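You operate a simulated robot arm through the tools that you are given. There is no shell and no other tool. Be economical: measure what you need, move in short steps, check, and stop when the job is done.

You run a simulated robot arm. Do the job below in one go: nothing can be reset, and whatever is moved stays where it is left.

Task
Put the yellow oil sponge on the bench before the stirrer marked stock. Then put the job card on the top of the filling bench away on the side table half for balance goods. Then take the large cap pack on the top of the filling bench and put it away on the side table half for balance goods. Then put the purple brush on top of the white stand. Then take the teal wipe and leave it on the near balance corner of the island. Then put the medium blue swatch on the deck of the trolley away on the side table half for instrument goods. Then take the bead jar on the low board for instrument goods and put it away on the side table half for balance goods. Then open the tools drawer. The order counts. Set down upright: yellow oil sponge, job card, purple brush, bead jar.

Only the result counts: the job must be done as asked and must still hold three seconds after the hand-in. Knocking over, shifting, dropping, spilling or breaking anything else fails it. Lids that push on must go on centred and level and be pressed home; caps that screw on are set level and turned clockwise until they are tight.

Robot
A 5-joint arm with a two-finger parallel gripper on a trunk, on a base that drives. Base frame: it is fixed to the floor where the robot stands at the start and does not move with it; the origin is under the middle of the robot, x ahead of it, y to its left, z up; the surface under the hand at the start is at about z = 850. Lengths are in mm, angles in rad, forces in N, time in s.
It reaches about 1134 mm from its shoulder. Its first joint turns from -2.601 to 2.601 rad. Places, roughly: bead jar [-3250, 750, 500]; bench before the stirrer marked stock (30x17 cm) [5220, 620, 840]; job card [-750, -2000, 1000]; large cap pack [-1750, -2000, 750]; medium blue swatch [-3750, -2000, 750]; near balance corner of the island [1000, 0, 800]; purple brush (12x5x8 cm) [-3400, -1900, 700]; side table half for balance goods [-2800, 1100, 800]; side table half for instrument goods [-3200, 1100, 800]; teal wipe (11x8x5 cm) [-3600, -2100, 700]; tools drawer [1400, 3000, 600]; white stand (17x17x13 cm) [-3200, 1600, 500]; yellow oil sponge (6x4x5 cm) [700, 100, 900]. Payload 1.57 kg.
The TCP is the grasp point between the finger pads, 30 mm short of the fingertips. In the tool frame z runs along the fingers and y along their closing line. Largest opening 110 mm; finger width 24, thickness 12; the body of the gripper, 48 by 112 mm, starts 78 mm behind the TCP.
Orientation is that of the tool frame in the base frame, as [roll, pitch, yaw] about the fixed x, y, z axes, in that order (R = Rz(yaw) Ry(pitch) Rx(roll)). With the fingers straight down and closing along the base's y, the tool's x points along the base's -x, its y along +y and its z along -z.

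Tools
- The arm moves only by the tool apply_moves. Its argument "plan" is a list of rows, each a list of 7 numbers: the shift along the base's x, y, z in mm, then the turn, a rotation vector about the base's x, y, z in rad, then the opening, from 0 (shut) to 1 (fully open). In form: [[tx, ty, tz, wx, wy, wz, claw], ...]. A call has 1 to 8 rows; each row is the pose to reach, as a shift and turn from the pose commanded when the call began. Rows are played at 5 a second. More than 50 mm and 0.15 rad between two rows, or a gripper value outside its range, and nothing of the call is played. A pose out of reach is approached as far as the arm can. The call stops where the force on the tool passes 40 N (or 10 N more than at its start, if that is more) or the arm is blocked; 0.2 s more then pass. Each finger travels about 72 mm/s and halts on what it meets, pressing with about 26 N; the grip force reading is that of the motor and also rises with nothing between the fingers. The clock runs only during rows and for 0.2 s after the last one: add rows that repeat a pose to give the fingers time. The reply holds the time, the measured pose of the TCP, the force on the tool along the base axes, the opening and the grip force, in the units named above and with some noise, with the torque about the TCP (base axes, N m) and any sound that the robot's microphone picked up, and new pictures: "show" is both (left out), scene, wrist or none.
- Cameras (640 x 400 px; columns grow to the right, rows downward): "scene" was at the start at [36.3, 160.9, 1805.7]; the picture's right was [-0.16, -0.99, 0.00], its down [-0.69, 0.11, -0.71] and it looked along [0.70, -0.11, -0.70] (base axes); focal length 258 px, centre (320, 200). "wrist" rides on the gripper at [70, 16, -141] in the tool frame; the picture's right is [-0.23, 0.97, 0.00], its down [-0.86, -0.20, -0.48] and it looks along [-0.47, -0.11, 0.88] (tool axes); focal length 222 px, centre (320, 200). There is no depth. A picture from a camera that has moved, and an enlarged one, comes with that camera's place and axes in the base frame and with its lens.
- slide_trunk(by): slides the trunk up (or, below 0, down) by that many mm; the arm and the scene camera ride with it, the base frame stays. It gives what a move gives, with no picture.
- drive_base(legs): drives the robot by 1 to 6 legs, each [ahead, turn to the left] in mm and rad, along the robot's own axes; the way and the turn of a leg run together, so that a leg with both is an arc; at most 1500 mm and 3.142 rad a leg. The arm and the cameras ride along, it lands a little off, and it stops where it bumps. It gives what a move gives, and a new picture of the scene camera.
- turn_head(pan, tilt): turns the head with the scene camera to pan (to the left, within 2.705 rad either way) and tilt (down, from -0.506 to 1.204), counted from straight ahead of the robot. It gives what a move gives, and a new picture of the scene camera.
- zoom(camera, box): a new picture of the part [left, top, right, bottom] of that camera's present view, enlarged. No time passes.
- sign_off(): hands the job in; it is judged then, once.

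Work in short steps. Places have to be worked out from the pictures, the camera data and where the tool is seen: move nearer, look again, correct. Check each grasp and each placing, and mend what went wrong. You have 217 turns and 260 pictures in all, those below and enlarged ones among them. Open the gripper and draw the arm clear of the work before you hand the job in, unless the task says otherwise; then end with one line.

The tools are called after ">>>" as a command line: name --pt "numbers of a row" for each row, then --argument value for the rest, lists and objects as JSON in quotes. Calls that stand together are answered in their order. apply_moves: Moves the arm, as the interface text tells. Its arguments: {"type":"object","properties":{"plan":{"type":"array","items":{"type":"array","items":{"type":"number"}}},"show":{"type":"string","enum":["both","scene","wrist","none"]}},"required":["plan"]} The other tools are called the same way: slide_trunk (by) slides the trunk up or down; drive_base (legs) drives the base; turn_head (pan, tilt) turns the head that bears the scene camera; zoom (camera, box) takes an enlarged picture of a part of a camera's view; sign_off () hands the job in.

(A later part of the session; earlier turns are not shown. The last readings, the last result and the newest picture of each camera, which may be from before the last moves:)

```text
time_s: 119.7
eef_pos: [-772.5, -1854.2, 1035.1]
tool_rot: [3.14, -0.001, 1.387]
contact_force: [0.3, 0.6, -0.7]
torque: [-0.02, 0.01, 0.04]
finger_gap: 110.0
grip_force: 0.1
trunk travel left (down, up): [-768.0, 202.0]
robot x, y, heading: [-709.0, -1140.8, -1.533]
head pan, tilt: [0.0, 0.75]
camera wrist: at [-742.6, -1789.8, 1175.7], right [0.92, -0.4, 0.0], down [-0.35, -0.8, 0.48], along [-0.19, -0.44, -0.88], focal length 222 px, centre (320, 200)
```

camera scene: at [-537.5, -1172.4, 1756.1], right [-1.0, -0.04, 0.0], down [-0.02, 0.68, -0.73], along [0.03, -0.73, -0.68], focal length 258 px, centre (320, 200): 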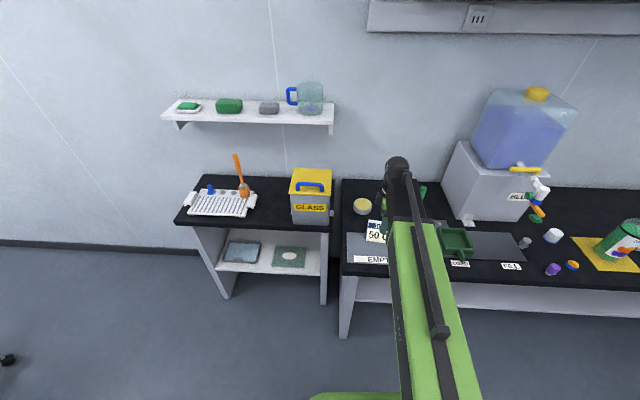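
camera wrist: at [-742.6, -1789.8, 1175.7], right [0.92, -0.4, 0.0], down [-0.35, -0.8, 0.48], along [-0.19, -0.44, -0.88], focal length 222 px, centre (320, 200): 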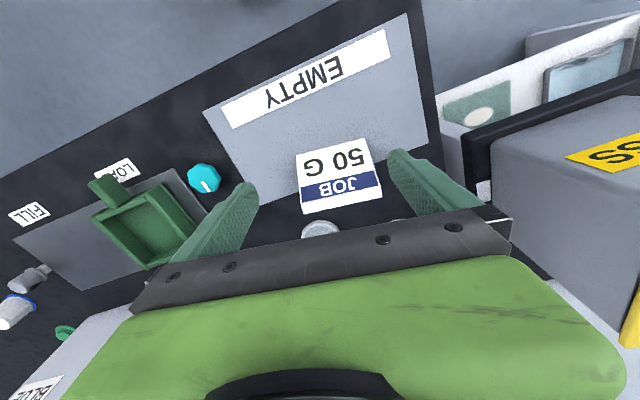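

>>> zoom --camera "wrist" --box '[240, 110, 432, 230]'

```text
3.33 times, centred on (336, 170) of wrist
camera zoom: at [-742.6, -1789.8, 1175.7], right [0.92, -0.4, 0.0], down [-0.35, -0.8, 0.48], along [-0.19, -0.44, -0.88], focal length 740 px, centre (267, 300)
```

zoom: 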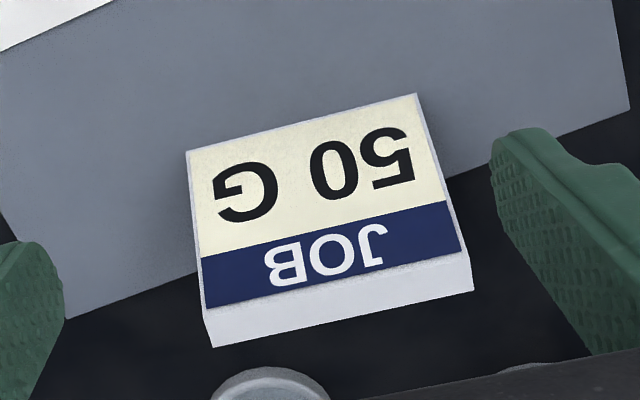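

Card width ≈ 103.5 mm, axis angle −0.163 rad, midline through (-764,-1877) and (-774,-1934). I'll move over the card at [-771, -1914] and check alignment.

>>> apply_moves --pt "1.3 -30 0 0 0 0.02 1" --pt "1.3 -59.5 0 0 0 0.02 1" --show "wrist"

>>> zoom --camera "wrist" --box '[220, 70, 420, 195]'

```text
time_s: 120.3
eef_pos: [-770.4, -1916.4, 1034.8]
tool_rot: [3.141, -0.001, 1.409]
contact_force: [0.0, 0.8, 0.0]
torque: [-0.01, 0.02, 0.02]
finger_gap: 109.9
grip_force: 0.0
trunk travel left (down, up): [-768.0, 202.0]
robot x, y, heading: [-708.6, -1142.1, -1.534]
head pan, tilt: [0.0, 0.75]
camera wrist: at [-742.6, -1850.5, 1175.6], right [0.92, -0.38, 0.0], down [-0.33, -0.81, 0.48], along [-0.18, -0.44, -0.88], focal length 222 px, centre (320, 200)
```

wrist: 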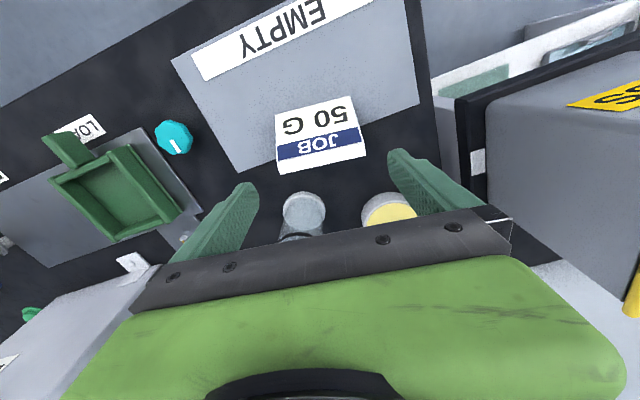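

```text
3.20 times, centred on (320, 132) of wrist
camera zoom: at [-742.6, -1850.5, 1175.6], right [0.92, -0.38, 0.0], down [-0.33, -0.81, 0.48], along [-0.18, -0.44, -0.88], focal length 711 px, centre (320, 416)
```

zoom: 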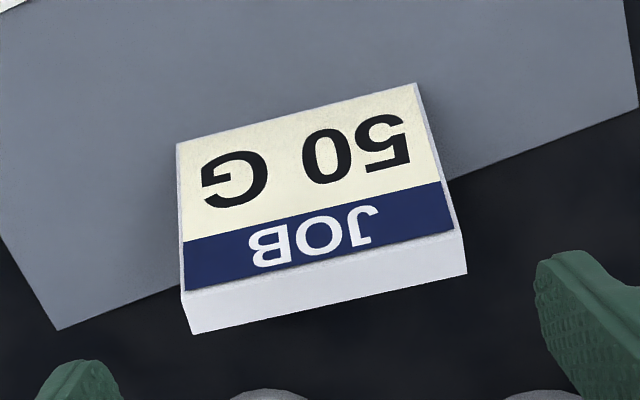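

In the tool frame the card is 1.9 mm off to −y, with the rotation matched. I'll correct and lower to just above the card's top to re-check.

>>> apply_moves --pt "-1.9 0.3 0 0 0 0 1" --show "none"

>>> slide_trunk --by -65

>>> zoom --camera "wrist" --box '[220, 90, 420, 215]'

```text
time_s: 120.7
eef_pos: [-771.0, -1915.1, 1034.8]
tool_rot: [-3.141, -0.001, 1.408]
contact_force: [0.0, 0.6, 0.2]
torque: [-0.01, -0.01, 0.0]
finger_gap: 110.1
grip_force: 0.0
trunk travel left (down, up): [-768.0, 202.0]
robot x, y, heading: [-708.4, -1141.9, -1.536]
head pan, tilt: [0.0, 0.75]
```

```text
time_s: 121.8
eef_pos: [-771.3, -1916.2, 969.4]
tool_rot: [3.141, 0.0, 1.409]
contact_force: [-0.2, 0.0, -1.0]
torque: [-0.03, -0.01, -0.03]
finger_gap: 109.7
grip_force: 0.0
trunk travel left (down, up): [-703.0, 267.0]
robot x, y, heading: [-709.0, -1138.9, -1.534]
head pan, tilt: [0.0, 0.75]
```

```text
3.20 times, centred on (320, 152) of wrist
camera zoom: at [-744.1, -1849.3, 1110.8], right [0.92, -0.38, 0.0], down [-0.33, -0.81, 0.48], along [-0.18, -0.44, -0.88], focal length 711 px, centre (320, 352)
```

zoom: 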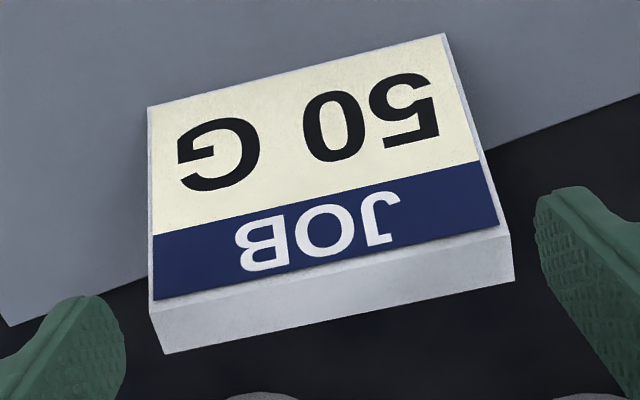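

Card centred within 0.3 mm now. Lowering the rest of the way in two stages.

>>> slide_trunk --by -35

>>> slide_trunk --by -40

>>> apply_moves --pt "0 0 0 0 0 0 0.88" --pt "0 0 0 0 0 0 0.84" --pt "0 0 0 0 0 0 0.8" --pt "0 0 0 0 0 0 0.8" --show "wrist"

```text
time_s: 122.5
eef_pos: [-772.5, -1915.8, 935.5]
tool_rot: [-3.14, 0.001, 1.409]
contact_force: [-0.6, -0.3, -0.3]
torque: [-0.02, 0.0, 0.05]
finger_gap: 109.9
grip_force: 0.0
trunk travel left (down, up): [-668.0, 302.0]
robot x, y, heading: [-706.5, -1137.6, -1.534]
head pan, tilt: [0.0, 0.75]
```

```text
time_s: 123.4
eef_pos: [-772.3, -1915.7, 895.6]
tool_rot: [-3.141, -0.001, 1.409]
contact_force: [0.1, 0.0, -0.1]
torque: [0.0, -0.01, 0.01]
finger_gap: 109.8
grip_force: 0.0
trunk travel left (down, up): [-628.0, 342.0]
robot x, y, heading: [-707.7, -1135.3, -1.533]
head pan, tilt: [0.0, 0.75]
```

```text
time_s: 124.4
eef_pos: [-772.8, -1915.6, 895.8]
tool_rot: [3.141, -0.001, 1.409]
contact_force: [-0.9, -0.1, 1.9]
torque: [0.02, -0.06, 0.01]
finger_gap: 103.6
grip_force: 26.6
trunk travel left (down, up): [-628.0, 342.0]
robot x, y, heading: [-713.1, -1138.2, -1.537]
head pan, tilt: [0.0, 0.75]
camera wrist: at [-744.1, -1849.4, 1035.8], right [0.92, -0.38, 0.0], down [-0.33, -0.81, 0.48], along [-0.18, -0.44, -0.88], focal length 222 px, centre (320, 200)
```

wrist: 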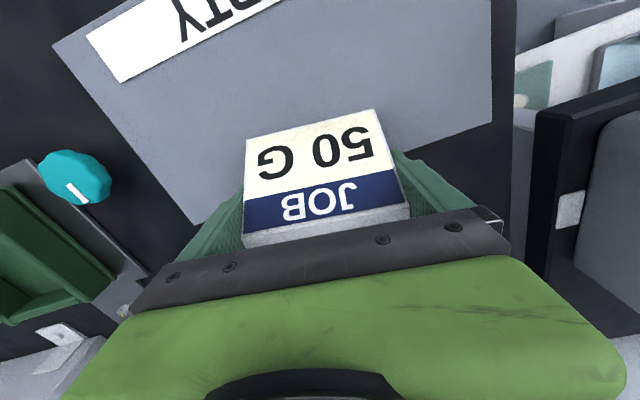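

Both ends are gripped at 103.6 mm. Lifting and checking.

>>> slide_trunk --by 150

>>> zoom --camera "wrist" --box '[0, 0, 640, 400]'

```text
time_s: 126.1
eef_pos: [-772.5, -1916.9, 1044.9]
tool_rot: [-3.141, -0.001, 1.408]
contact_force: [0.2, -0.1, -1.5]
torque: [-0.01, 0.01, 0.01]
finger_gap: 103.4
grip_force: 25.9
trunk travel left (down, up): [-778.0, 192.0]
robot x, y, heading: [-708.3, -1137.5, -1.535]
head pan, tilt: [0.0, 0.75]
```

```text
1.00 times, centred on (320, 200) of wrist (not enlarged: the box is as wide or as high as the picture)
camera zoom: at [-744.1, -1849.5, 1185.6], right [0.92, -0.38, 0.0], down [-0.33, -0.81, 0.48], along [-0.18, -0.44, -0.88], focal length 222 px, centre (320, 200)
```

zoom: 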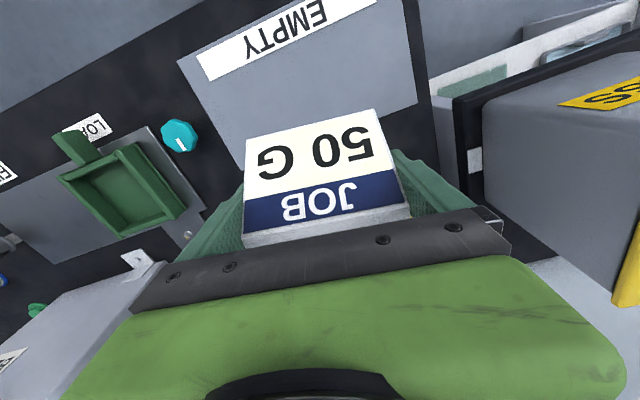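

The card is secure. I'll back off and drive towards the side table's balance half (+x side).

>>> drive_base --legs '[[-700, 0], [0, -2.56], [1400, 0]]'

>>> turn_head --pan 0.6 --tilt 0.5

```text
time_s: 142.7
eef_pos: [-1938.8, 1390.3, 1044.6]
tool_rot: [-3.141, 0.002, -1.129]
contact_force: [0.3, -0.1, -0.4]
torque: [-0.06, 0.02, 0.01]
finger_gap: 103.7
grip_force: 25.9
trunk travel left (down, up): [-778.0, 192.0]
robot x, y, heading: [-1546.3, 715.3, 2.205]
head pan, tilt: [0.0, 0.75]
camera scene: at [-1705.7, 645.0, 1766.1], right [0.8, 0.59, 0.0], down [0.4, -0.55, -0.73], along [-0.43, 0.59, -0.68], focal length 258 px, centre (320, 200)
```

scene: 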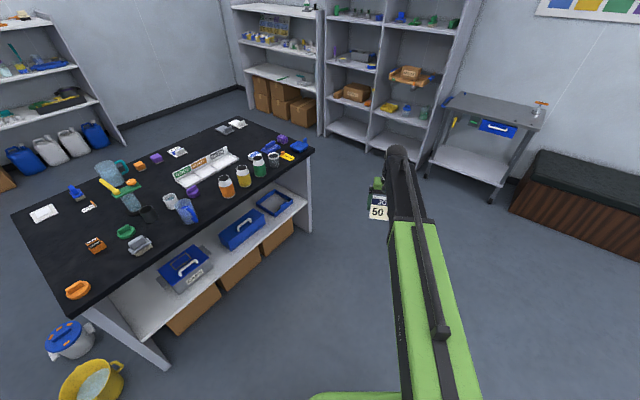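

```text
time_s: 143.7
eef_pos: [-1938.1, 1390.0, 1044.8]
tool_rot: [-3.141, 0.0, -1.13]
contact_force: [0.3, -1.6, -1.8]
torque: [-0.02, -0.01, -0.02]
finger_gap: 103.6
grip_force: 25.7
trunk travel left (down, up): [-778.0, 192.0]
robot x, y, heading: [-1548.0, 713.3, 2.21]
head pan, tilt: [0.6, 0.499]
camera scene: at [-1742.2, 608.0, 1788.0], right [0.33, 0.94, 0.0], down [0.45, -0.16, -0.88], along [-0.83, 0.29, -0.48], focal length 258 px, centre (320, 200)
```

scene: 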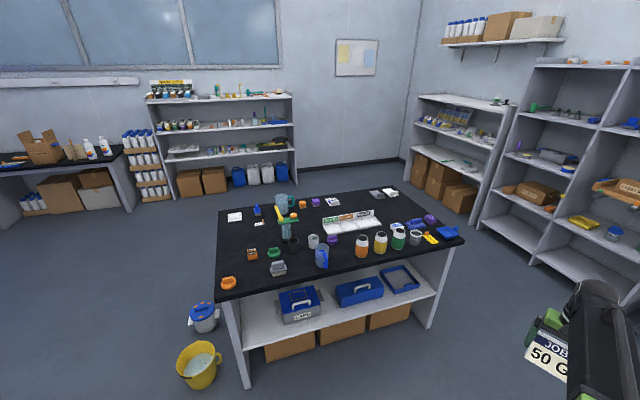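

>>> zoom --camera "scene" --box '[200, 170, 340, 310]'

>>> zoom --camera "scene" --box '[320, 170, 480, 330]'

```text
2.86 times, centred on (270, 240) of scene
camera zoom: at [-1742.2, 608.0, 1788.0], right [0.33, 0.94, 0.0], down [0.45, -0.16, -0.88], along [-0.83, 0.29, -0.48], focal length 737 px, centre (463, 86)
```

zoom: 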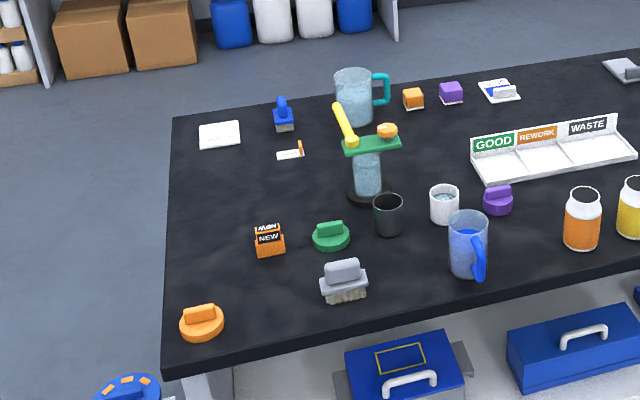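

```text
2.50 times, centred on (400, 250) of scene
camera zoom: at [-1742.2, 608.0, 1788.0], right [0.33, 0.94, 0.0], down [0.45, -0.16, -0.88], along [-0.83, 0.29, -0.48], focal length 645 px, centre (120, 75)
```

zoom: 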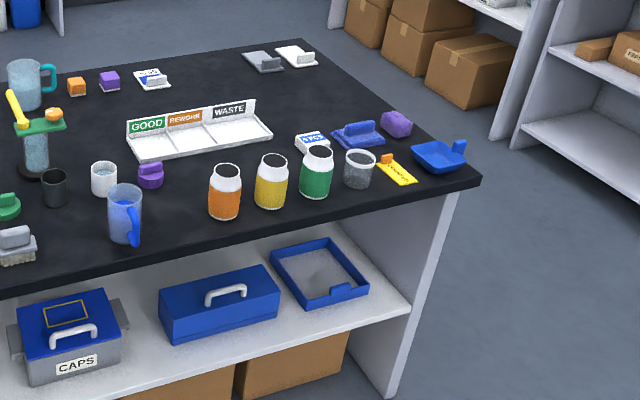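

This is the side table (x −3430…−2650, y 450…1790); the balance half is the near strip x > −3040. There's a free patch around [-2830, 1110…1460] between the jars and the label tray. I'll raise the arm for clearance and drive in.

>>> slide_trunk --by 120

>>> drive_base --legs '[[0, 0.28], [480, 0], [0, 0.65]]'

>>> turn_head --pan 0 --tilt 0.8

```text
time_s: 145.2
eef_pos: [-1938.5, 1389.9, 1164.2]
tool_rot: [-3.14, 0.0, -1.129]
contact_force: [-0.6, -0.1, -1.9]
torque: [0.0, 0.0, 0.01]
finger_gap: 103.5
grip_force: 26.2
trunk travel left (down, up): [-898.0, 72.0]
robot x, y, heading: [-1546.3, 715.2, 2.203]
head pan, tilt: [0.6, 0.499]
```

```text
time_s: 150.8
eef_pos: [-2709.0, 1067.9, 1166.2]
tool_rot: [3.14, -0.001, -0.16]
contact_force: [0.2, 1.8, -0.4]
torque: [-0.11, 0.03, 0.03]
finger_gap: 103.3
grip_force: 25.9
trunk travel left (down, up): [-898.0, 72.0]
robot x, y, heading: [-1934.6, 996.8, -3.107]
head pan, tilt: [0.6, 0.499]
camera scene: at [-1953.8, 778.6, 1908.7], right [-0.59, 0.81, 0.0], down [0.39, 0.28, -0.88], along [-0.71, -0.52, -0.48], focal length 258 px, centre (320, 200)
```

scene: 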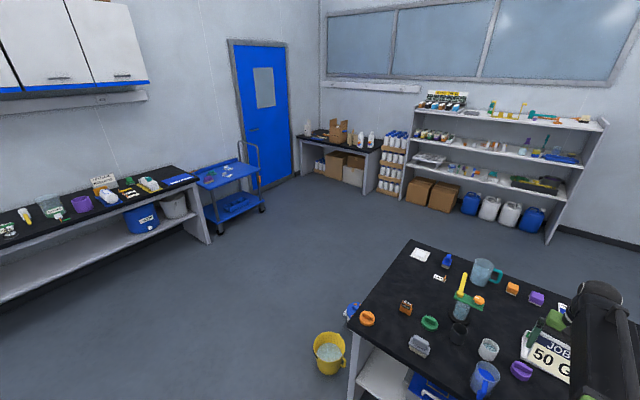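

```text
time_s: 151.8
eef_pos: [-2710.7, 1065.4, 1164.8]
tool_rot: [-3.14, 0.001, -0.16]
contact_force: [0.4, -0.9, -1.7]
torque: [0.03, -0.01, -0.01]
finger_gap: 103.6
grip_force: 26.2
trunk travel left (down, up): [-898.0, 72.0]
robot x, y, heading: [-1930.0, 995.6, -3.119]
head pan, tilt: [0.0, 0.799]
camera scene: at [-1963.3, 824.3, 1882.1], right [-0.03, 1.0, 0.0], down [0.72, 0.02, -0.7], along [-0.7, -0.02, -0.72], focal length 258 px, centre (320, 200)
```

scene: 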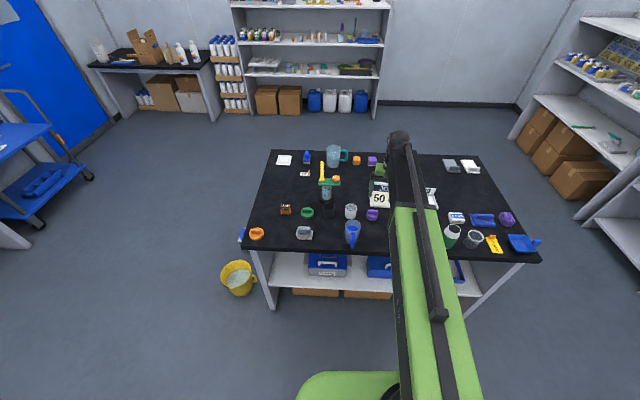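

Driving 120 mm forward and shifting the hand +y over the free patch, then checking from above.

>>> drive_base --legs '[[120, 0]]'

>>> apply_moves --pt "0 45 0 0 0 0.1 0.8" --pt "0 90 0 0 0 0.16 0.8" --pt "0 130 0 0 0 0.16 0.8" --show "both"

```text
time_s: 153.0
eef_pos: [-2837.7, 1059.3, 1163.6]
tool_rot: [-3.14, -0.003, -0.16]
contact_force: [0.1, 0.5, -2.2]
torque: [0.01, -0.09, 0.01]
finger_gap: 103.4
grip_force: 25.9
trunk travel left (down, up): [-898.0, 72.0]
robot x, y, heading: [-2058.2, 993.8, -3.112]
head pan, tilt: [0.0, 0.799]
camera scene: at [-2090.5, 821.3, 1882.0], right [-0.03, 1.0, 0.0], down [0.72, 0.02, -0.7], along [-0.7, -0.02, -0.72], focal length 258 px, centre (320, 200)
```

scene: 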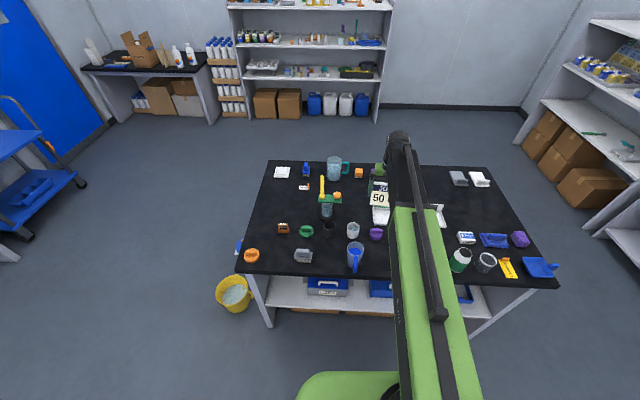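

```text
time_s: 153.8
eef_pos: [-2838.7, 1188.6, 1164.4]
tool_rot: [3.141, -0.001, 0.002]
contact_force: [-1.1, -0.6, -0.6]
torque: [-0.01, -0.02, 0.0]
finger_gap: 103.5
grip_force: 25.8
trunk travel left (down, up): [-898.0, 72.0]
robot x, y, heading: [-2055.2, 991.0, -3.114]
head pan, tilt: [0.0, 0.799]
camera scene: at [-2087.4, 822.4, 1882.2], right [-0.03, 1.0, 0.0], down [0.72, 0.02, -0.7], along [-0.7, -0.02, -0.72], focal length 258 px, centre (320, 200)
camera wrist: at [-2766.9, 1172.4, 1305.4], right [-0.22, -0.97, 0.0], down [-0.86, 0.2, 0.48], along [-0.47, 0.11, -0.88], focal length 222 px, centre (320, 200)
```

scene: 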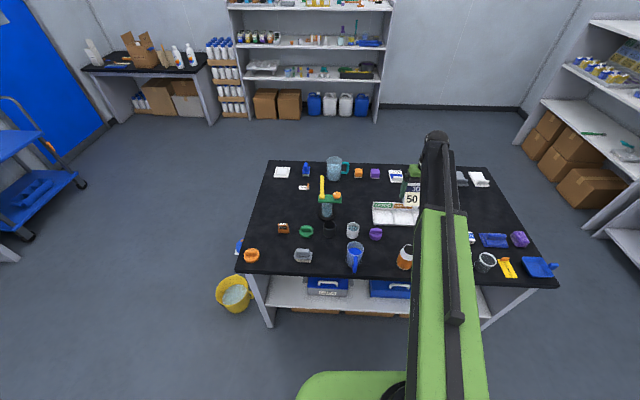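
wrist: 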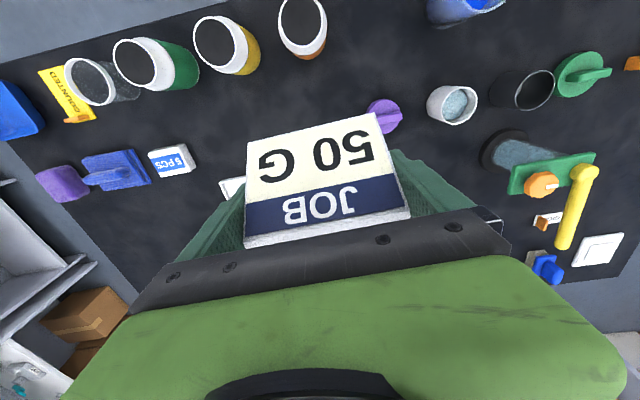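

The patch under the card (x −2857…−2799, y 1137…1253) is free. Lowering in stages with a mid-way check of the arm over the jars.

>>> slide_trunk --by -190

>>> turn_head --pan 0.1 --tilt 0.8

>>> zoom --camera "wrist" --box '[0, 0, 640, 400]'

```text
time_s: 155.9
eef_pos: [-2836.9, 1186.8, 974.2]
tool_rot: [-3.141, 0.001, 0.002]
contact_force: [0.1, -0.2, -0.8]
torque: [0.0, -0.01, -0.02]
finger_gap: 103.6
grip_force: 25.4
trunk travel left (down, up): [-708.0, 262.0]
robot x, y, heading: [-2054.8, 994.1, -3.113]
head pan, tilt: [0.0, 0.799]
```

```text
time_s: 156.6
eef_pos: [-2836.8, 1186.3, 974.8]
tool_rot: [-3.14, 0.0, 0.002]
contact_force: [0.2, 0.2, -1.9]
torque: [0.0, 0.02, -0.01]
finger_gap: 103.5
grip_force: 25.8
trunk travel left (down, up): [-708.0, 262.0]
robot x, y, heading: [-2058.4, 989.8, -3.111]
head pan, tilt: [0.099, 0.799]
camera scene: at [-2086.3, 813.4, 1692.1], right [-0.13, 0.99, 0.0], down [0.71, 0.09, -0.7], along [-0.69, -0.09, -0.72], focal length 258 px, centre (320, 200)
```

scene: 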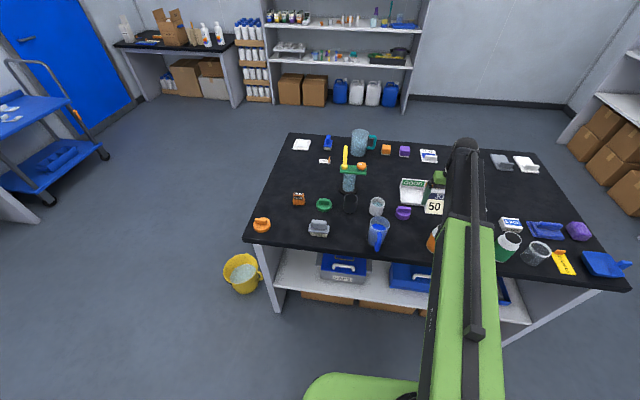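

```text
1.00 times, centred on (320, 200) of wrist (not enlarged: the box is as wide or as high as the picture)
camera zoom: at [-2766.6, 1171.1, 1115.7], right [-0.23, -0.97, 0.0], down [-0.86, 0.2, 0.48], along [-0.47, 0.11, -0.88], focal length 222 px, centre (320, 200)
```

zoom: 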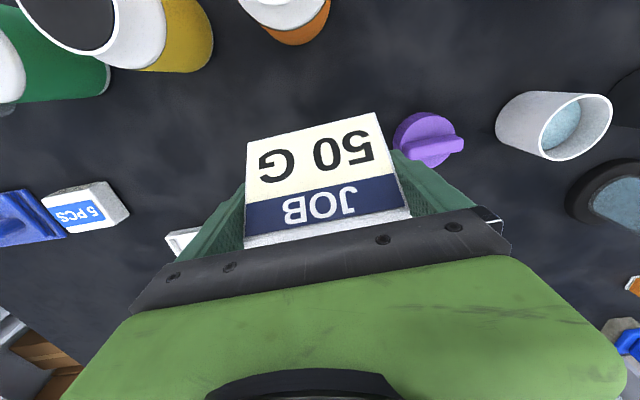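

Clear all round. Continuing down.

>>> slide_trunk --by -68

>>> slide_trunk --by -7

>>> slide_trunk --by -3

```text
time_s: 157.6
eef_pos: [-2837.6, 1187.0, 906.2]
tool_rot: [-3.139, 0.0, 0.002]
contact_force: [0.7, 0.8, -1.0]
torque: [0.01, 0.0, 0.0]
finger_gap: 103.7
grip_force: 25.9
trunk travel left (down, up): [-640.0, 330.0]
robot x, y, heading: [-2057.6, 994.8, -3.111]
head pan, tilt: [0.099, 0.799]
```

```text
time_s: 158.2
eef_pos: [-2836.1, 1186.9, 900.9]
tool_rot: [-3.139, 0.001, 0.001]
contact_force: [0.3, 0.2, -1.3]
torque: [-0.01, 0.01, -0.02]
finger_gap: 103.7
grip_force: 26.0
trunk travel left (down, up): [-633.0, 337.0]
robot x, y, heading: [-2055.9, 995.2, -3.111]
head pan, tilt: [0.099, 0.799]
```

```text
time_s: 158.7
eef_pos: [-2836.5, 1187.0, 895.5]
tool_rot: [-3.139, 0.0, 0.003]
contact_force: [0.9, -0.3, -1.7]
torque: [-0.02, 0.02, 0.01]
finger_gap: 103.6
grip_force: 26.2
trunk travel left (down, up): [-630.0, 340.0]
robot x, y, heading: [-2057.3, 993.1, -3.112]
head pan, tilt: [0.099, 0.799]
```

No contact yet; a little further.

>>> slide_trunk --by -2

>>> slide_trunk --by -2

>>> slide_trunk --by -2

```text
time_s: 159.2
eef_pos: [-2838.0, 1187.6, 894.8]
tool_rot: [-3.139, -0.001, 0.001]
contact_force: [-0.3, -0.5, -1.0]
torque: [0.01, -0.04, 0.03]
finger_gap: 103.7
grip_force: 25.8
trunk travel left (down, up): [-628.0, 342.0]
robot x, y, heading: [-2058.1, 996.3, -3.113]
head pan, tilt: [0.099, 0.799]
```

```text
time_s: 159.8
eef_pos: [-2837.4, 1187.4, 892.8]
tool_rot: [-3.139, 0.0, 0.002]
contact_force: [-0.3, 0.8, -1.2]
torque: [-0.03, -0.01, 0.0]
finger_gap: 103.8
grip_force: 26.2
trunk travel left (down, up): [-626.0, 344.0]
robot x, y, heading: [-2055.9, 991.6, -3.118]
head pan, tilt: [0.099, 0.799]
```

```text
time_s: 160.3
eef_pos: [-2838.0, 1186.9, 890.6]
tool_rot: [-3.138, -0.001, 0.003]
contact_force: [0.3, -0.1, -0.3]
torque: [-0.08, -0.02, 0.03]
finger_gap: 103.8
grip_force: 25.9
trunk travel left (down, up): [-624.0, 346.0]
robot x, y, heading: [-2054.0, 993.1, -3.112]
head pan, tilt: [0.099, 0.799]
```

>>> slide_trunk --by -2

>>> slide_trunk --by -2

```text
time_s: 160.8
eef_pos: [-2836.0, 1188.3, 890.2]
tool_rot: [-3.14, 0.002, 0.001]
contact_force: [-6.5, 2.2, 22.1]
torque: [-0.21, 0.1, -0.03]
finger_gap: 103.9
grip_force: 26.1
trunk travel left (down, up): [-622.0, 348.0]
robot x, y, heading: [-2059.2, 992.8, -3.112]
head pan, tilt: [0.099, 0.799]
```

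```text
time_s: 161.3
eef_pos: [-2835.4, 1186.8, 889.4]
tool_rot: [-3.141, 0.003, 0.003]
contact_force: [-3.5, 2.8, 20.3]
torque: [-0.2, 0.1, 0.02]
finger_gap: 103.8
grip_force: 26.3
trunk travel left (down, up): [-620.0, 350.0]
robot x, y, heading: [-2056.9, 992.6, -3.111]
head pan, tilt: [0.099, 0.799]
```

Firm contact at 20 N. Releasing and rising.

>>> apply_moves --pt "0 0 0 0 0 0 0.97" --pt "0 0 0 0 0 0 1" --pt "0 0 0 0 0 0 1" --show "none"

>>> slide_trunk --by 60

>>> zoom --camera "wrist" --box '[0, 0, 640, 400]'

```text
time_s: 162.1
eef_pos: [-2836.6, 1187.3, 886.9]
tool_rot: [-3.139, 0.001, 0.002]
contact_force: [-0.2, -0.2, -0.6]
torque: [0.01, 0.0, 0.0]
finger_gap: 110.1
grip_force: 0.1
trunk travel left (down, up): [-620.0, 350.0]
robot x, y, heading: [-2059.6, 992.2, -3.116]
head pan, tilt: [0.099, 0.799]
```

```text
time_s: 163.1
eef_pos: [-2837.8, 1187.7, 946.9]
tool_rot: [-3.14, 0.0, 0.003]
contact_force: [0.4, -0.9, -0.1]
torque: [0.02, -0.04, 0.01]
finger_gap: 109.8
grip_force: 0.1
trunk travel left (down, up): [-680.0, 290.0]
robot x, y, heading: [-2054.1, 990.6, -3.113]
head pan, tilt: [0.099, 0.799]
```

```text
1.00 times, centred on (320, 200) of wrist (not enlarged: the box is as wide or as high as the picture)
camera zoom: at [-2766.5, 1171.1, 1087.7], right [-0.23, -0.97, 0.0], down [-0.86, 0.2, 0.48], along [-0.47, 0.11, -0.88], focal length 222 px, centre (320, 200)
```

zoom: 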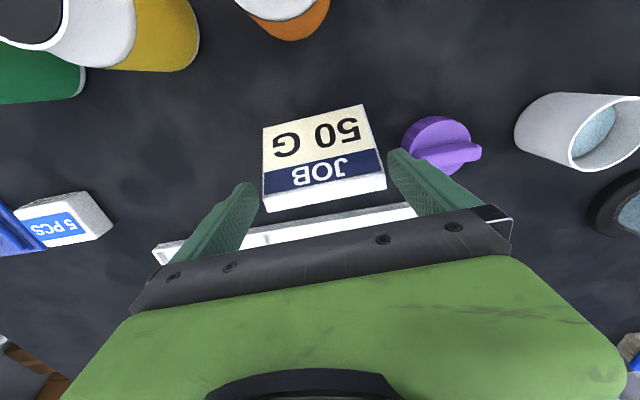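

The card stands upright, untouched by the fingers. Next is the cap pack near [-1859, -1900]: I'll rise, back out, turn and drive to the filling bench.

>>> slide_trunk --by 140

>>> drive_base --legs '[[-550, 0], [0, 1.39], [1000, 0], [650, 0]]'

>>> turn_head --pan 0.1 --tilt 0.65

```text
time_s: 164.8
eef_pos: [-2836.6, 1186.8, 1086.8]
tool_rot: [-3.139, 0.001, 0.0]
contact_force: [1.0, 0.0, -0.1]
torque: [0.02, 0.02, -0.03]
finger_gap: 110.1
grip_force: 0.1
trunk travel left (down, up): [-820.0, 150.0]
robot x, y, heading: [-2056.4, 992.6, -3.111]
head pan, tilt: [0.099, 0.799]
```

```text
time_s: 179.3
eef_pos: [-2062.7, -1350.7, 1086.0]
tool_rot: [-3.141, 0.0, 1.4]
contact_force: [0.8, -0.3, 0.1]
torque: [-0.03, -0.02, -0.03]
finger_gap: 109.9
grip_force: 0.1
trunk travel left (down, up): [-820.0, 150.0]
robot x, y, heading: [-1737.6, -618.1, -1.718]
head pan, tilt: [0.099, 0.799]
camera scene: at [-1564.2, -678.4, 1804.1], right [-1.0, 0.05, 0.0], down [0.04, 0.72, -0.7], along [-0.03, -0.7, -0.72], focal length 258 px, centre (320, 200)
```

scene: 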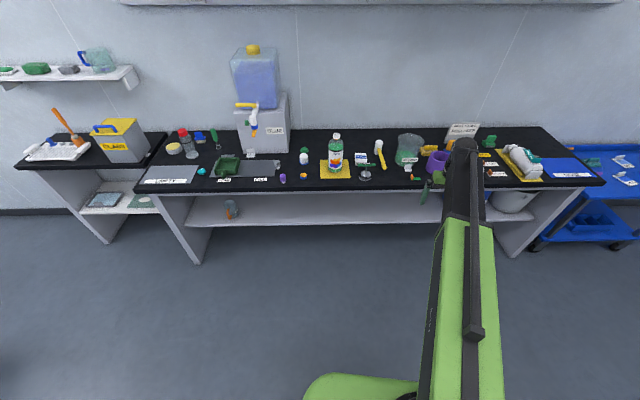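

```text
time_s: 180.1
eef_pos: [-2062.0, -1350.5, 1087.0]
tool_rot: [-3.138, -0.001, 1.399]
contact_force: [0.2, 0.0, -0.5]
torque: [0.01, 0.02, -0.01]
finger_gap: 109.8
grip_force: 0.1
trunk travel left (down, up): [-820.0, 150.0]
robot x, y, heading: [-1736.2, -615.2, -1.717]
head pan, tilt: [0.099, 0.649]
camera scene: at [-1564.5, -683.7, 1816.7], right [-1.0, 0.05, 0.0], down [0.03, 0.6, -0.8], along [-0.04, -0.8, -0.6], focal length 258 px, centre (320, 200)
```

scene: 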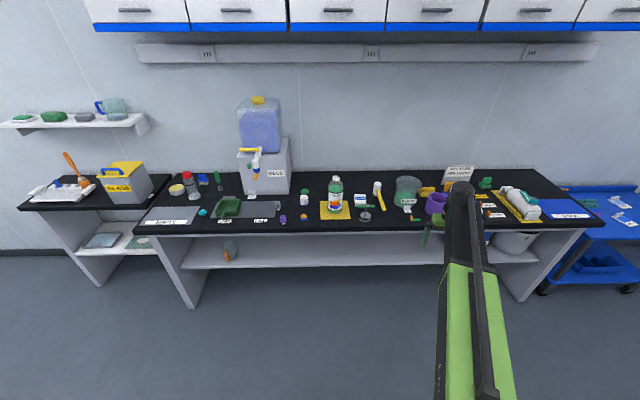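

>>> zoom --camera "scene" --box '[270, 150, 430, 250]'

>>> zoom --camera "scene" --box '[400, 150, 640, 300]'

```text
4.00 times, centred on (350, 200) of scene
camera zoom: at [-1564.5, -683.7, 1816.7], right [-1.0, 0.05, 0.0], down [0.03, 0.6, -0.8], along [-0.04, -0.8, -0.6], focal length 1032 px, centre (200, 200)
```

zoom: 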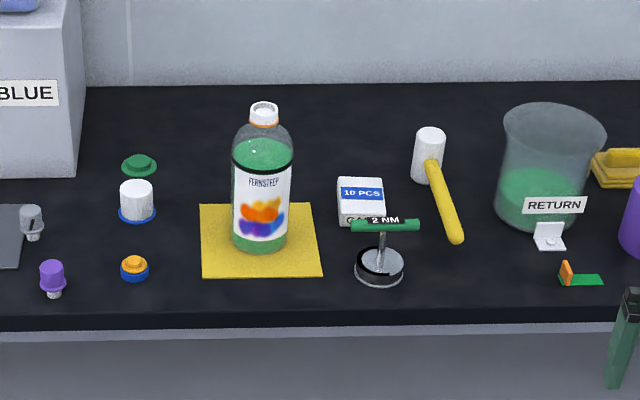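

```text
2.67 times, centred on (520, 225) of scene
camera zoom: at [-1564.5, -683.7, 1816.7], right [-1.0, 0.05, 0.0], down [0.03, 0.6, -0.8], along [-0.04, -0.8, -0.6], focal length 688 px, centre (-213, 133)
```

zoom: 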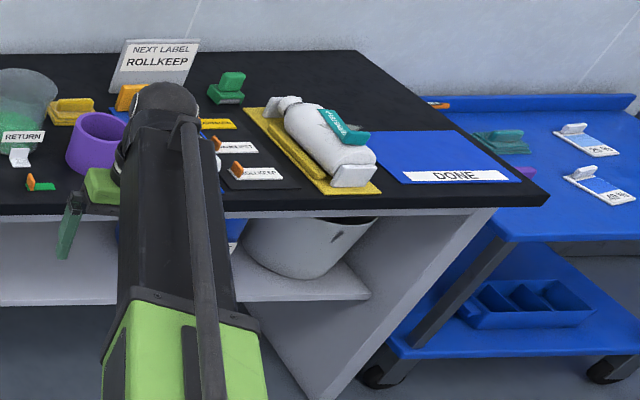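

The large pack is the "10 PCS CAPS" box at ≈[-1868, -1900], with a T-tool ("2 NM") standing in front of it. First I'll centre the arm, then drive closer.

>>> apply_moves --pt "45 -10 0 0 0 0 1" --pt "90 -20 0 0 0 0 1" --pt "135 -35 0 0 0 0 1" --pt "175 -48 0 0 0 0 1" --pt "208 -60 0 0 0 0 1" --show "none"

>>> drive_base --legs '[[0, -0.1], [400, 0], [0, 0.246]]'

>>> zoom --camera "wrist" --box '[0, 0, 640, 400]'

```text
time_s: 181.2
eef_pos: [-1857.0, -1408.9, 1088.1]
tool_rot: [-3.141, 0.0, 1.4]
contact_force: [0.2, 0.2, 0.8]
torque: [0.02, -0.03, 0.03]
finger_gap: 110.3
grip_force: 0.0
trunk travel left (down, up): [-820.0, 150.0]
robot x, y, heading: [-1735.9, -617.3, -1.718]
head pan, tilt: [0.099, 0.649]
```

```text
time_s: 185.1
eef_pos: [-1830.4, -1801.5, 1086.9]
tool_rot: [-3.141, -0.001, 1.558]
contact_force: [-1.3, -0.1, -0.5]
torque: [0.01, -0.07, 0.02]
finger_gap: 110.0
grip_force: 0.1
trunk travel left (down, up): [-820.0, 150.0]
robot x, y, heading: [-1827.5, -1000.3, -1.569]
head pan, tilt: [0.099, 0.649]
camera scene: at [-1647.6, -1041.1, 1816.9], right [-1.0, -0.1, 0.0], down [-0.06, 0.6, -0.8], along [0.08, -0.79, -0.6], focal length 258 px, centre (320, 200)
```

scene: 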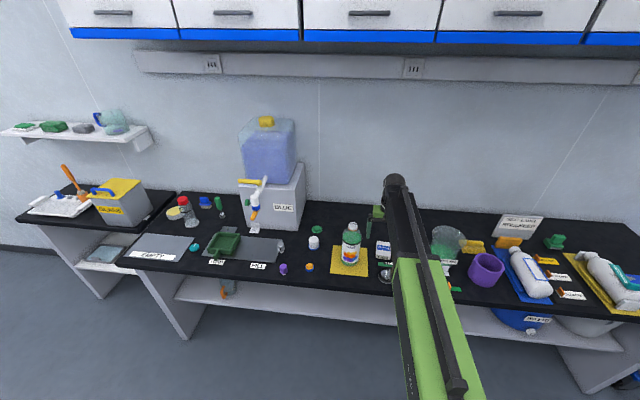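

```text
1.00 times, centred on (320, 200) of wrist (not enlarged: the box is as wide or as high as the picture)
camera zoom: at [-1813.0, -1731.1, 1228.2], right [0.97, -0.24, 0.0], down [-0.21, -0.85, 0.48], along [-0.12, -0.46, -0.88], focal length 222 px, centre (320, 200)
```

zoom: 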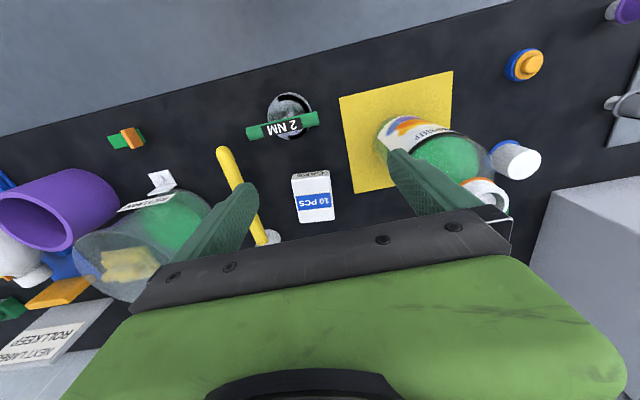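

>>> zoom --camera "wrist" --box '[240, 130, 400, 230]'

```text
4.00 times, centred on (320, 180) of wrist
camera zoom: at [-1813.0, -1731.1, 1228.2], right [0.97, -0.24, 0.0], down [-0.21, -0.85, 0.48], along [-0.12, -0.46, -0.88], focal length 888 px, centre (320, 280)
```

zoom: 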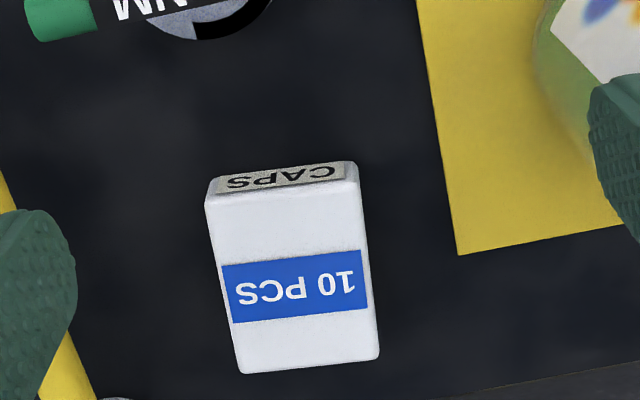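

The pack is ~64 × 88 mm, centred near [-1871, -1912], rotated −0.11 rad. I'll shift x and spin, then drive 108 mm closer.

>>> apply_moves --pt "-25 0 0 0 0 -0.05 1" --pt "-41 0 0 0 0 -0.097 1" --show "none"

>>> drive_base --legs '[[108, 0]]'

>>> zoom --camera "wrist" --box '[160, 60, 480, 260]'

```text
time_s: 185.7
eef_pos: [-1869.7, -1801.9, 1087.6]
tool_rot: [-3.14, 0.0, 1.461]
contact_force: [0.9, 0.3, 0.7]
torque: [0.01, 0.02, 0.02]
finger_gap: 109.8
grip_force: 0.0
trunk travel left (down, up): [-820.0, 150.0]
robot x, y, heading: [-1824.0, -997.5, -1.573]
head pan, tilt: [0.099, 0.649]
```

```text
time_s: 186.9
eef_pos: [-1865.0, -1913.5, 1085.2]
tool_rot: [-3.141, -0.002, 1.464]
contact_force: [-0.9, 0.1, -0.4]
torque: [0.04, -0.02, -0.02]
finger_gap: 110.1
grip_force: 0.1
trunk travel left (down, up): [-820.0, 150.0]
robot x, y, heading: [-1825.2, -1111.2, -1.572]
head pan, tilt: [0.099, 0.649]
camera scene: at [-1646.3, -1155.2, 1816.6], right [-0.99, -0.1, 0.0], down [-0.06, 0.6, -0.8], along [0.08, -0.79, -0.61], focal length 258 px, centre (320, 200)
```

scene: 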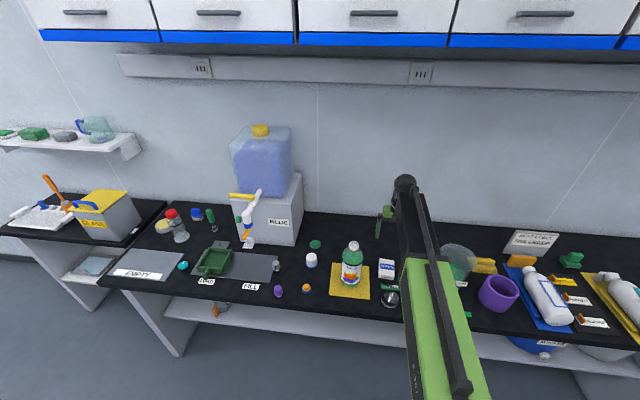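

```text
2.00 times, centred on (320, 160) of wrist
camera zoom: at [-1840.4, -1845.9, 1226.4], right [0.94, -0.33, 0.0], down [-0.29, -0.83, 0.48], along [-0.16, -0.45, -0.88], focal length 444 px, centre (320, 280)
```

zoom: 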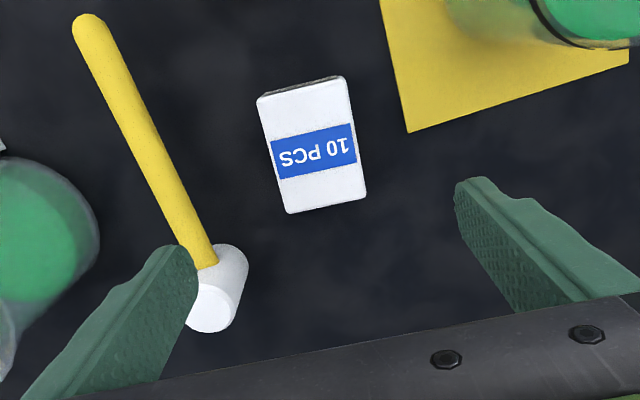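

Aligned in rotation, 7 mm off in x. Correcting and lowering.

>>> apply_moves --pt "-7 0 0 0 0 0 1" --show "none"

>>> slide_trunk --by -160

>>> zoom --camera "wrist" --box '[160, 60, 480, 260]'

```text
time_s: 187.3
eef_pos: [-1872.6, -1911.6, 1087.4]
tool_rot: [-3.139, -0.001, 1.465]
contact_force: [-1.1, -0.1, 0.0]
torque: [0.0, -0.03, -0.01]
finger_gap: 110.1
grip_force: 0.1
trunk travel left (down, up): [-820.0, 150.0]
robot x, y, heading: [-1823.0, -1111.2, -1.572]
head pan, tilt: [0.099, 0.649]
```

```text
time_s: 189.2
eef_pos: [-1871.0, -1910.9, 928.3]
tool_rot: [-3.139, -0.001, 1.464]
contact_force: [0.7, -0.1, 0.6]
torque: [0.02, 0.02, 0.0]
finger_gap: 110.1
grip_force: 0.0
trunk travel left (down, up): [-660.0, 310.0]
robot x, y, heading: [-1829.4, -1108.3, -1.571]
head pan, tilt: [0.099, 0.649]
```

```text
2.00 times, centred on (320, 160) of wrist
camera zoom: at [-1846.9, -1843.4, 1067.8], right [0.94, -0.33, 0.0], down [-0.29, -0.83, 0.48], along [-0.16, -0.45, -0.88], focal length 444 px, centre (320, 280)
```

zoom: 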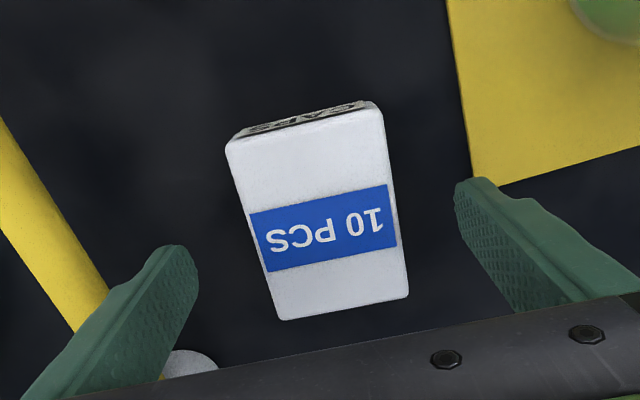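

Centred. Lowering the last 45 mm and closing.

>>> slide_trunk --by -45

>>> apply_moves --pt "0 0 0 0 0 0 0.6" --pt "0 0 0 0 0 0 0.42" --pt "0 0 0 0 0 0 0.42" --pt "0 0 0 0 0 0 0.42" --show "none"

>>> slide_trunk --by 210

>>> zoom --camera "wrist" --box '[0, 0, 640, 400]'

```text
time_s: 190.0
eef_pos: [-1870.8, -1912.4, 881.2]
tool_rot: [-3.14, 0.002, 1.464]
contact_force: [-0.2, -0.5, 0.8]
torque: [0.02, 0.0, -0.01]
finger_gap: 110.1
grip_force: 0.0
trunk travel left (down, up): [-615.0, 355.0]
robot x, y, heading: [-1828.1, -1104.8, -1.572]
head pan, tilt: [0.099, 0.649]
```

```text
time_s: 191.0
eef_pos: [-1871.3, -1910.4, 881.2]
tool_rot: [-3.139, -0.001, 1.463]
contact_force: [0.3, 0.2, 1.2]
torque: [0.07, -0.04, 0.01]
finger_gap: 66.8
grip_force: 25.4
trunk travel left (down, up): [-615.0, 355.0]
robot x, y, heading: [-1827.3, -1107.2, -1.569]
head pan, tilt: [0.099, 0.649]
```

```text
time_s: 193.3
eef_pos: [-1870.8, -1912.3, 1090.9]
tool_rot: [-3.139, 0.002, 1.463]
contact_force: [-0.4, 0.0, -0.1]
torque: [-0.02, 0.0, -0.01]
finger_gap: 67.2
grip_force: 25.6
trunk travel left (down, up): [-825.0, 145.0]
robot x, y, heading: [-1825.4, -1114.2, -1.568]
head pan, tilt: [0.099, 0.649]
```

```text
1.00 times, centred on (320, 200) of wrist (not enlarged: the box is as wide or as high as the picture)
camera zoom: at [-1846.8, -1843.5, 1232.7], right [0.94, -0.33, 0.0], down [-0.29, -0.83, 0.48], along [-0.16, -0.45, -0.88], focal length 222 px, centre (320, 200)
```

zoom: 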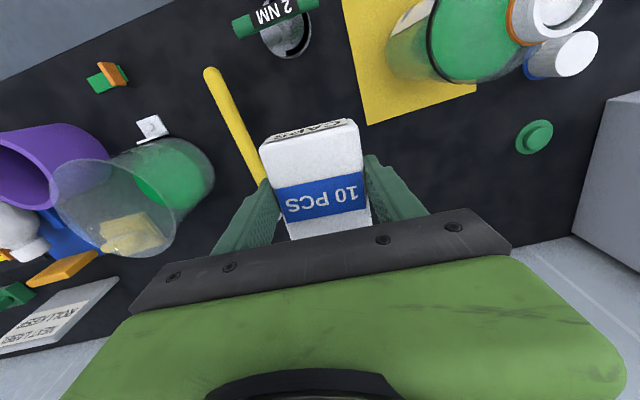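

Pack is held (67 mm). Backing out and driving round to the side table.

>>> drive_base --legs '[[-600, 0], [0, 3.016], [900, 0], [900, 0]]'

```text
time_s: 212.6
eef_pos: [-1512.0, 2100.8, 1092.4]
tool_rot: [-3.141, -0.001, -1.771]
contact_force: [0.6, -0.5, -0.2]
torque: [0.0, -0.02, 0.01]
finger_gap: 67.2
grip_force: 26.5
trunk travel left (down, up): [-825.0, 145.0]
robot x, y, heading: [-1629.6, 1304.1, 1.484]
head pan, tilt: [0.099, 0.649]
camera scene: at [-1805.4, 1364.1, 1821.7], right [1.0, 0.0, 0.0], down [0.0, -0.6, -0.8], along [0.0, 0.8, -0.6], focal length 258 px, centre (320, 200)
```

scene: 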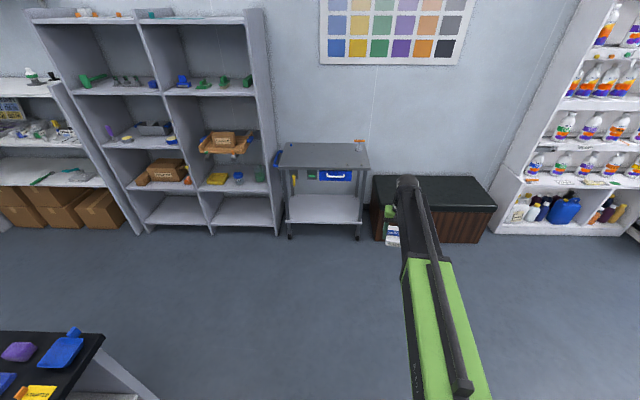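

Facing +y at the right spot. Turning to face the table and moving in.

>>> drive_base --legs '[[0, 1.655], [380, 0]]'

>>> zoom --camera "wrist" --box '[0, 0, 640, 400]'

```text
time_s: 218.9
eef_pos: [-2809.3, 1364.7, 1092.0]
tool_rot: [-3.141, 0.001, -0.116]
contact_force: [-0.4, 0.4, -0.6]
torque: [-0.01, -0.02, -0.02]
finger_gap: 67.0
grip_force: 25.7
trunk travel left (down, up): [-825.0, 145.0]
robot x, y, heading: [-2003.6, 1300.1, 3.122]
head pan, tilt: [0.099, 0.649]
camera scene: at [-2052.6, 1120.9, 1821.8], right [-0.08, 1.0, 0.0], down [0.6, 0.05, -0.8], along [-0.79, -0.06, -0.6], focal length 258 px, centre (320, 200)
```

scene: 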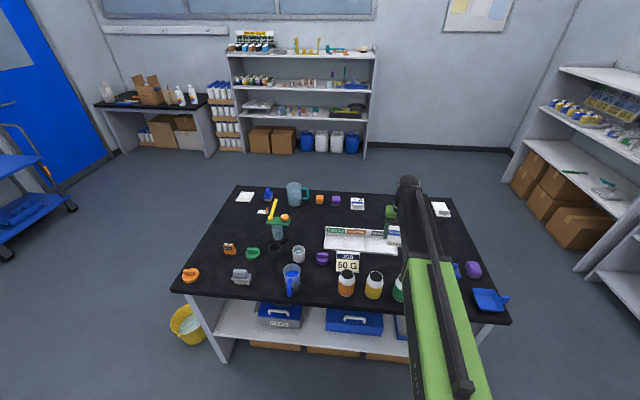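

```text
1.00 times, centred on (320, 200) of wrist (not enlarged: the box is as wide or as high as the picture)
camera zoom: at [-2740.9, 1341.1, 1232.6], right [-0.34, -0.94, 0.0], down [-0.83, 0.3, 0.48], along [-0.45, 0.16, -0.88], focal length 222 px, centre (320, 200)
```

zoom: 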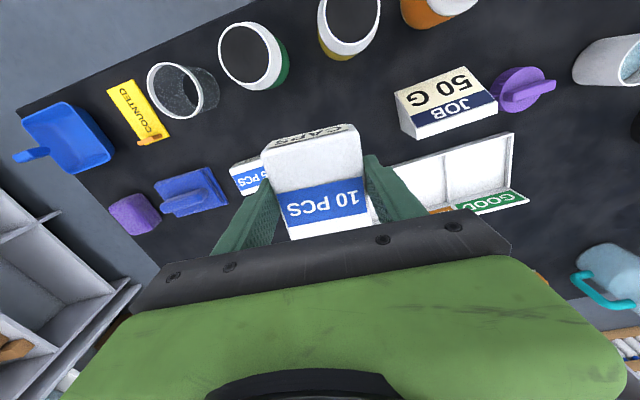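

Space under the pack is free; moving 20 mm further in and squaring up, then lowering.

>>> apply_moves --pt "-20 0 0 0 0 0.11 0.42" --show "none"

>>> slide_trunk --by -130

>>> zoom --camera "wrist" --box '[0, 0, 640, 400]'

```text
time_s: 219.3
eef_pos: [-2828.2, 1366.4, 1091.3]
tool_rot: [-3.14, 0.0, -0.008]
contact_force: [-0.5, -0.4, -0.6]
torque: [-0.01, -0.03, 0.0]
finger_gap: 67.0
grip_force: 26.3
trunk travel left (down, up): [-825.0, 145.0]
robot x, y, heading: [-2004.3, 1297.8, 3.121]
head pan, tilt: [0.099, 0.649]
```

```text
time_s: 220.9
eef_pos: [-2827.5, 1365.2, 962.0]
tool_rot: [-3.141, -0.001, -0.008]
contact_force: [-0.7, -0.4, -0.7]
torque: [-0.02, 0.0, -0.01]
finger_gap: 67.0
grip_force: 26.4
trunk travel left (down, up): [-695.0, 275.0]
robot x, y, heading: [-2009.7, 1297.7, 3.118]
head pan, tilt: [0.099, 0.649]
```

```text
1.00 times, centred on (320, 200) of wrist (not enlarged: the box is as wide or as high as the picture)
camera zoom: at [-2757.9, 1348.8, 1102.8], right [-0.23, -0.97, 0.0], down [-0.85, 0.2, 0.48], along [-0.47, 0.11, -0.88], focal length 222 px, centre (320, 200)
```

zoom: 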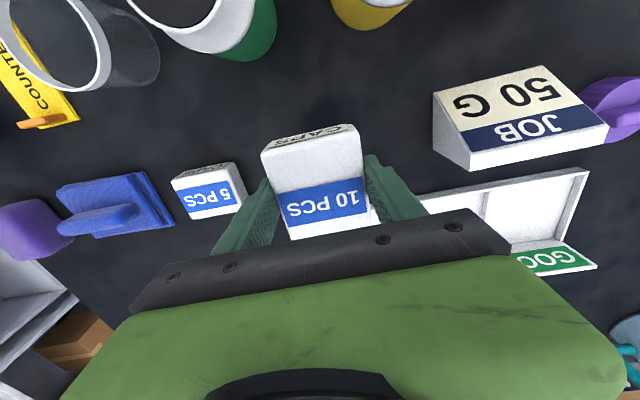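

Clear of both packs and the tray. Continuing down.

>>> slide_trunk --by -78

>>> slide_trunk --by -4

>>> slide_trunk --by -3

```text
time_s: 222.1
eef_pos: [-2828.3, 1364.9, 882.8]
tool_rot: [-3.14, 0.0, -0.006]
contact_force: [-0.5, 0.7, -1.8]
torque: [-0.03, 0.02, -0.01]
finger_gap: 67.1
grip_force: 25.3
trunk travel left (down, up): [-617.0, 353.0]
robot x, y, heading: [-2009.2, 1302.2, 3.119]
head pan, tilt: [0.099, 0.649]
```

```text
time_s: 222.6
eef_pos: [-2826.5, 1365.7, 880.1]
tool_rot: [-3.138, 0.002, -0.008]
contact_force: [-4.8, -0.4, 20.5]
torque: [-0.02, 0.17, -0.04]
finger_gap: 67.1
grip_force: 25.9
trunk travel left (down, up): [-613.0, 357.0]
robot x, y, heading: [-2007.6, 1298.5, 3.119]
head pan, tilt: [0.099, 0.649]
```

```text
time_s: 223.1
eef_pos: [-2827.3, 1366.0, 880.3]
tool_rot: [3.141, 0.006, -0.008]
contact_force: [-0.6, -0.4, 30.8]
torque: [-0.33, -0.56, 0.0]
finger_gap: 67.2
grip_force: 26.4
trunk travel left (down, up): [-611.0, 359.0]
robot x, y, heading: [-2009.2, 1300.7, 3.119]
head pan, tilt: [0.099, 0.649]
stopped: the force on the tool passed its limit at 46 N (the readings are from after the stop); the commanded pose is now the measured one
```

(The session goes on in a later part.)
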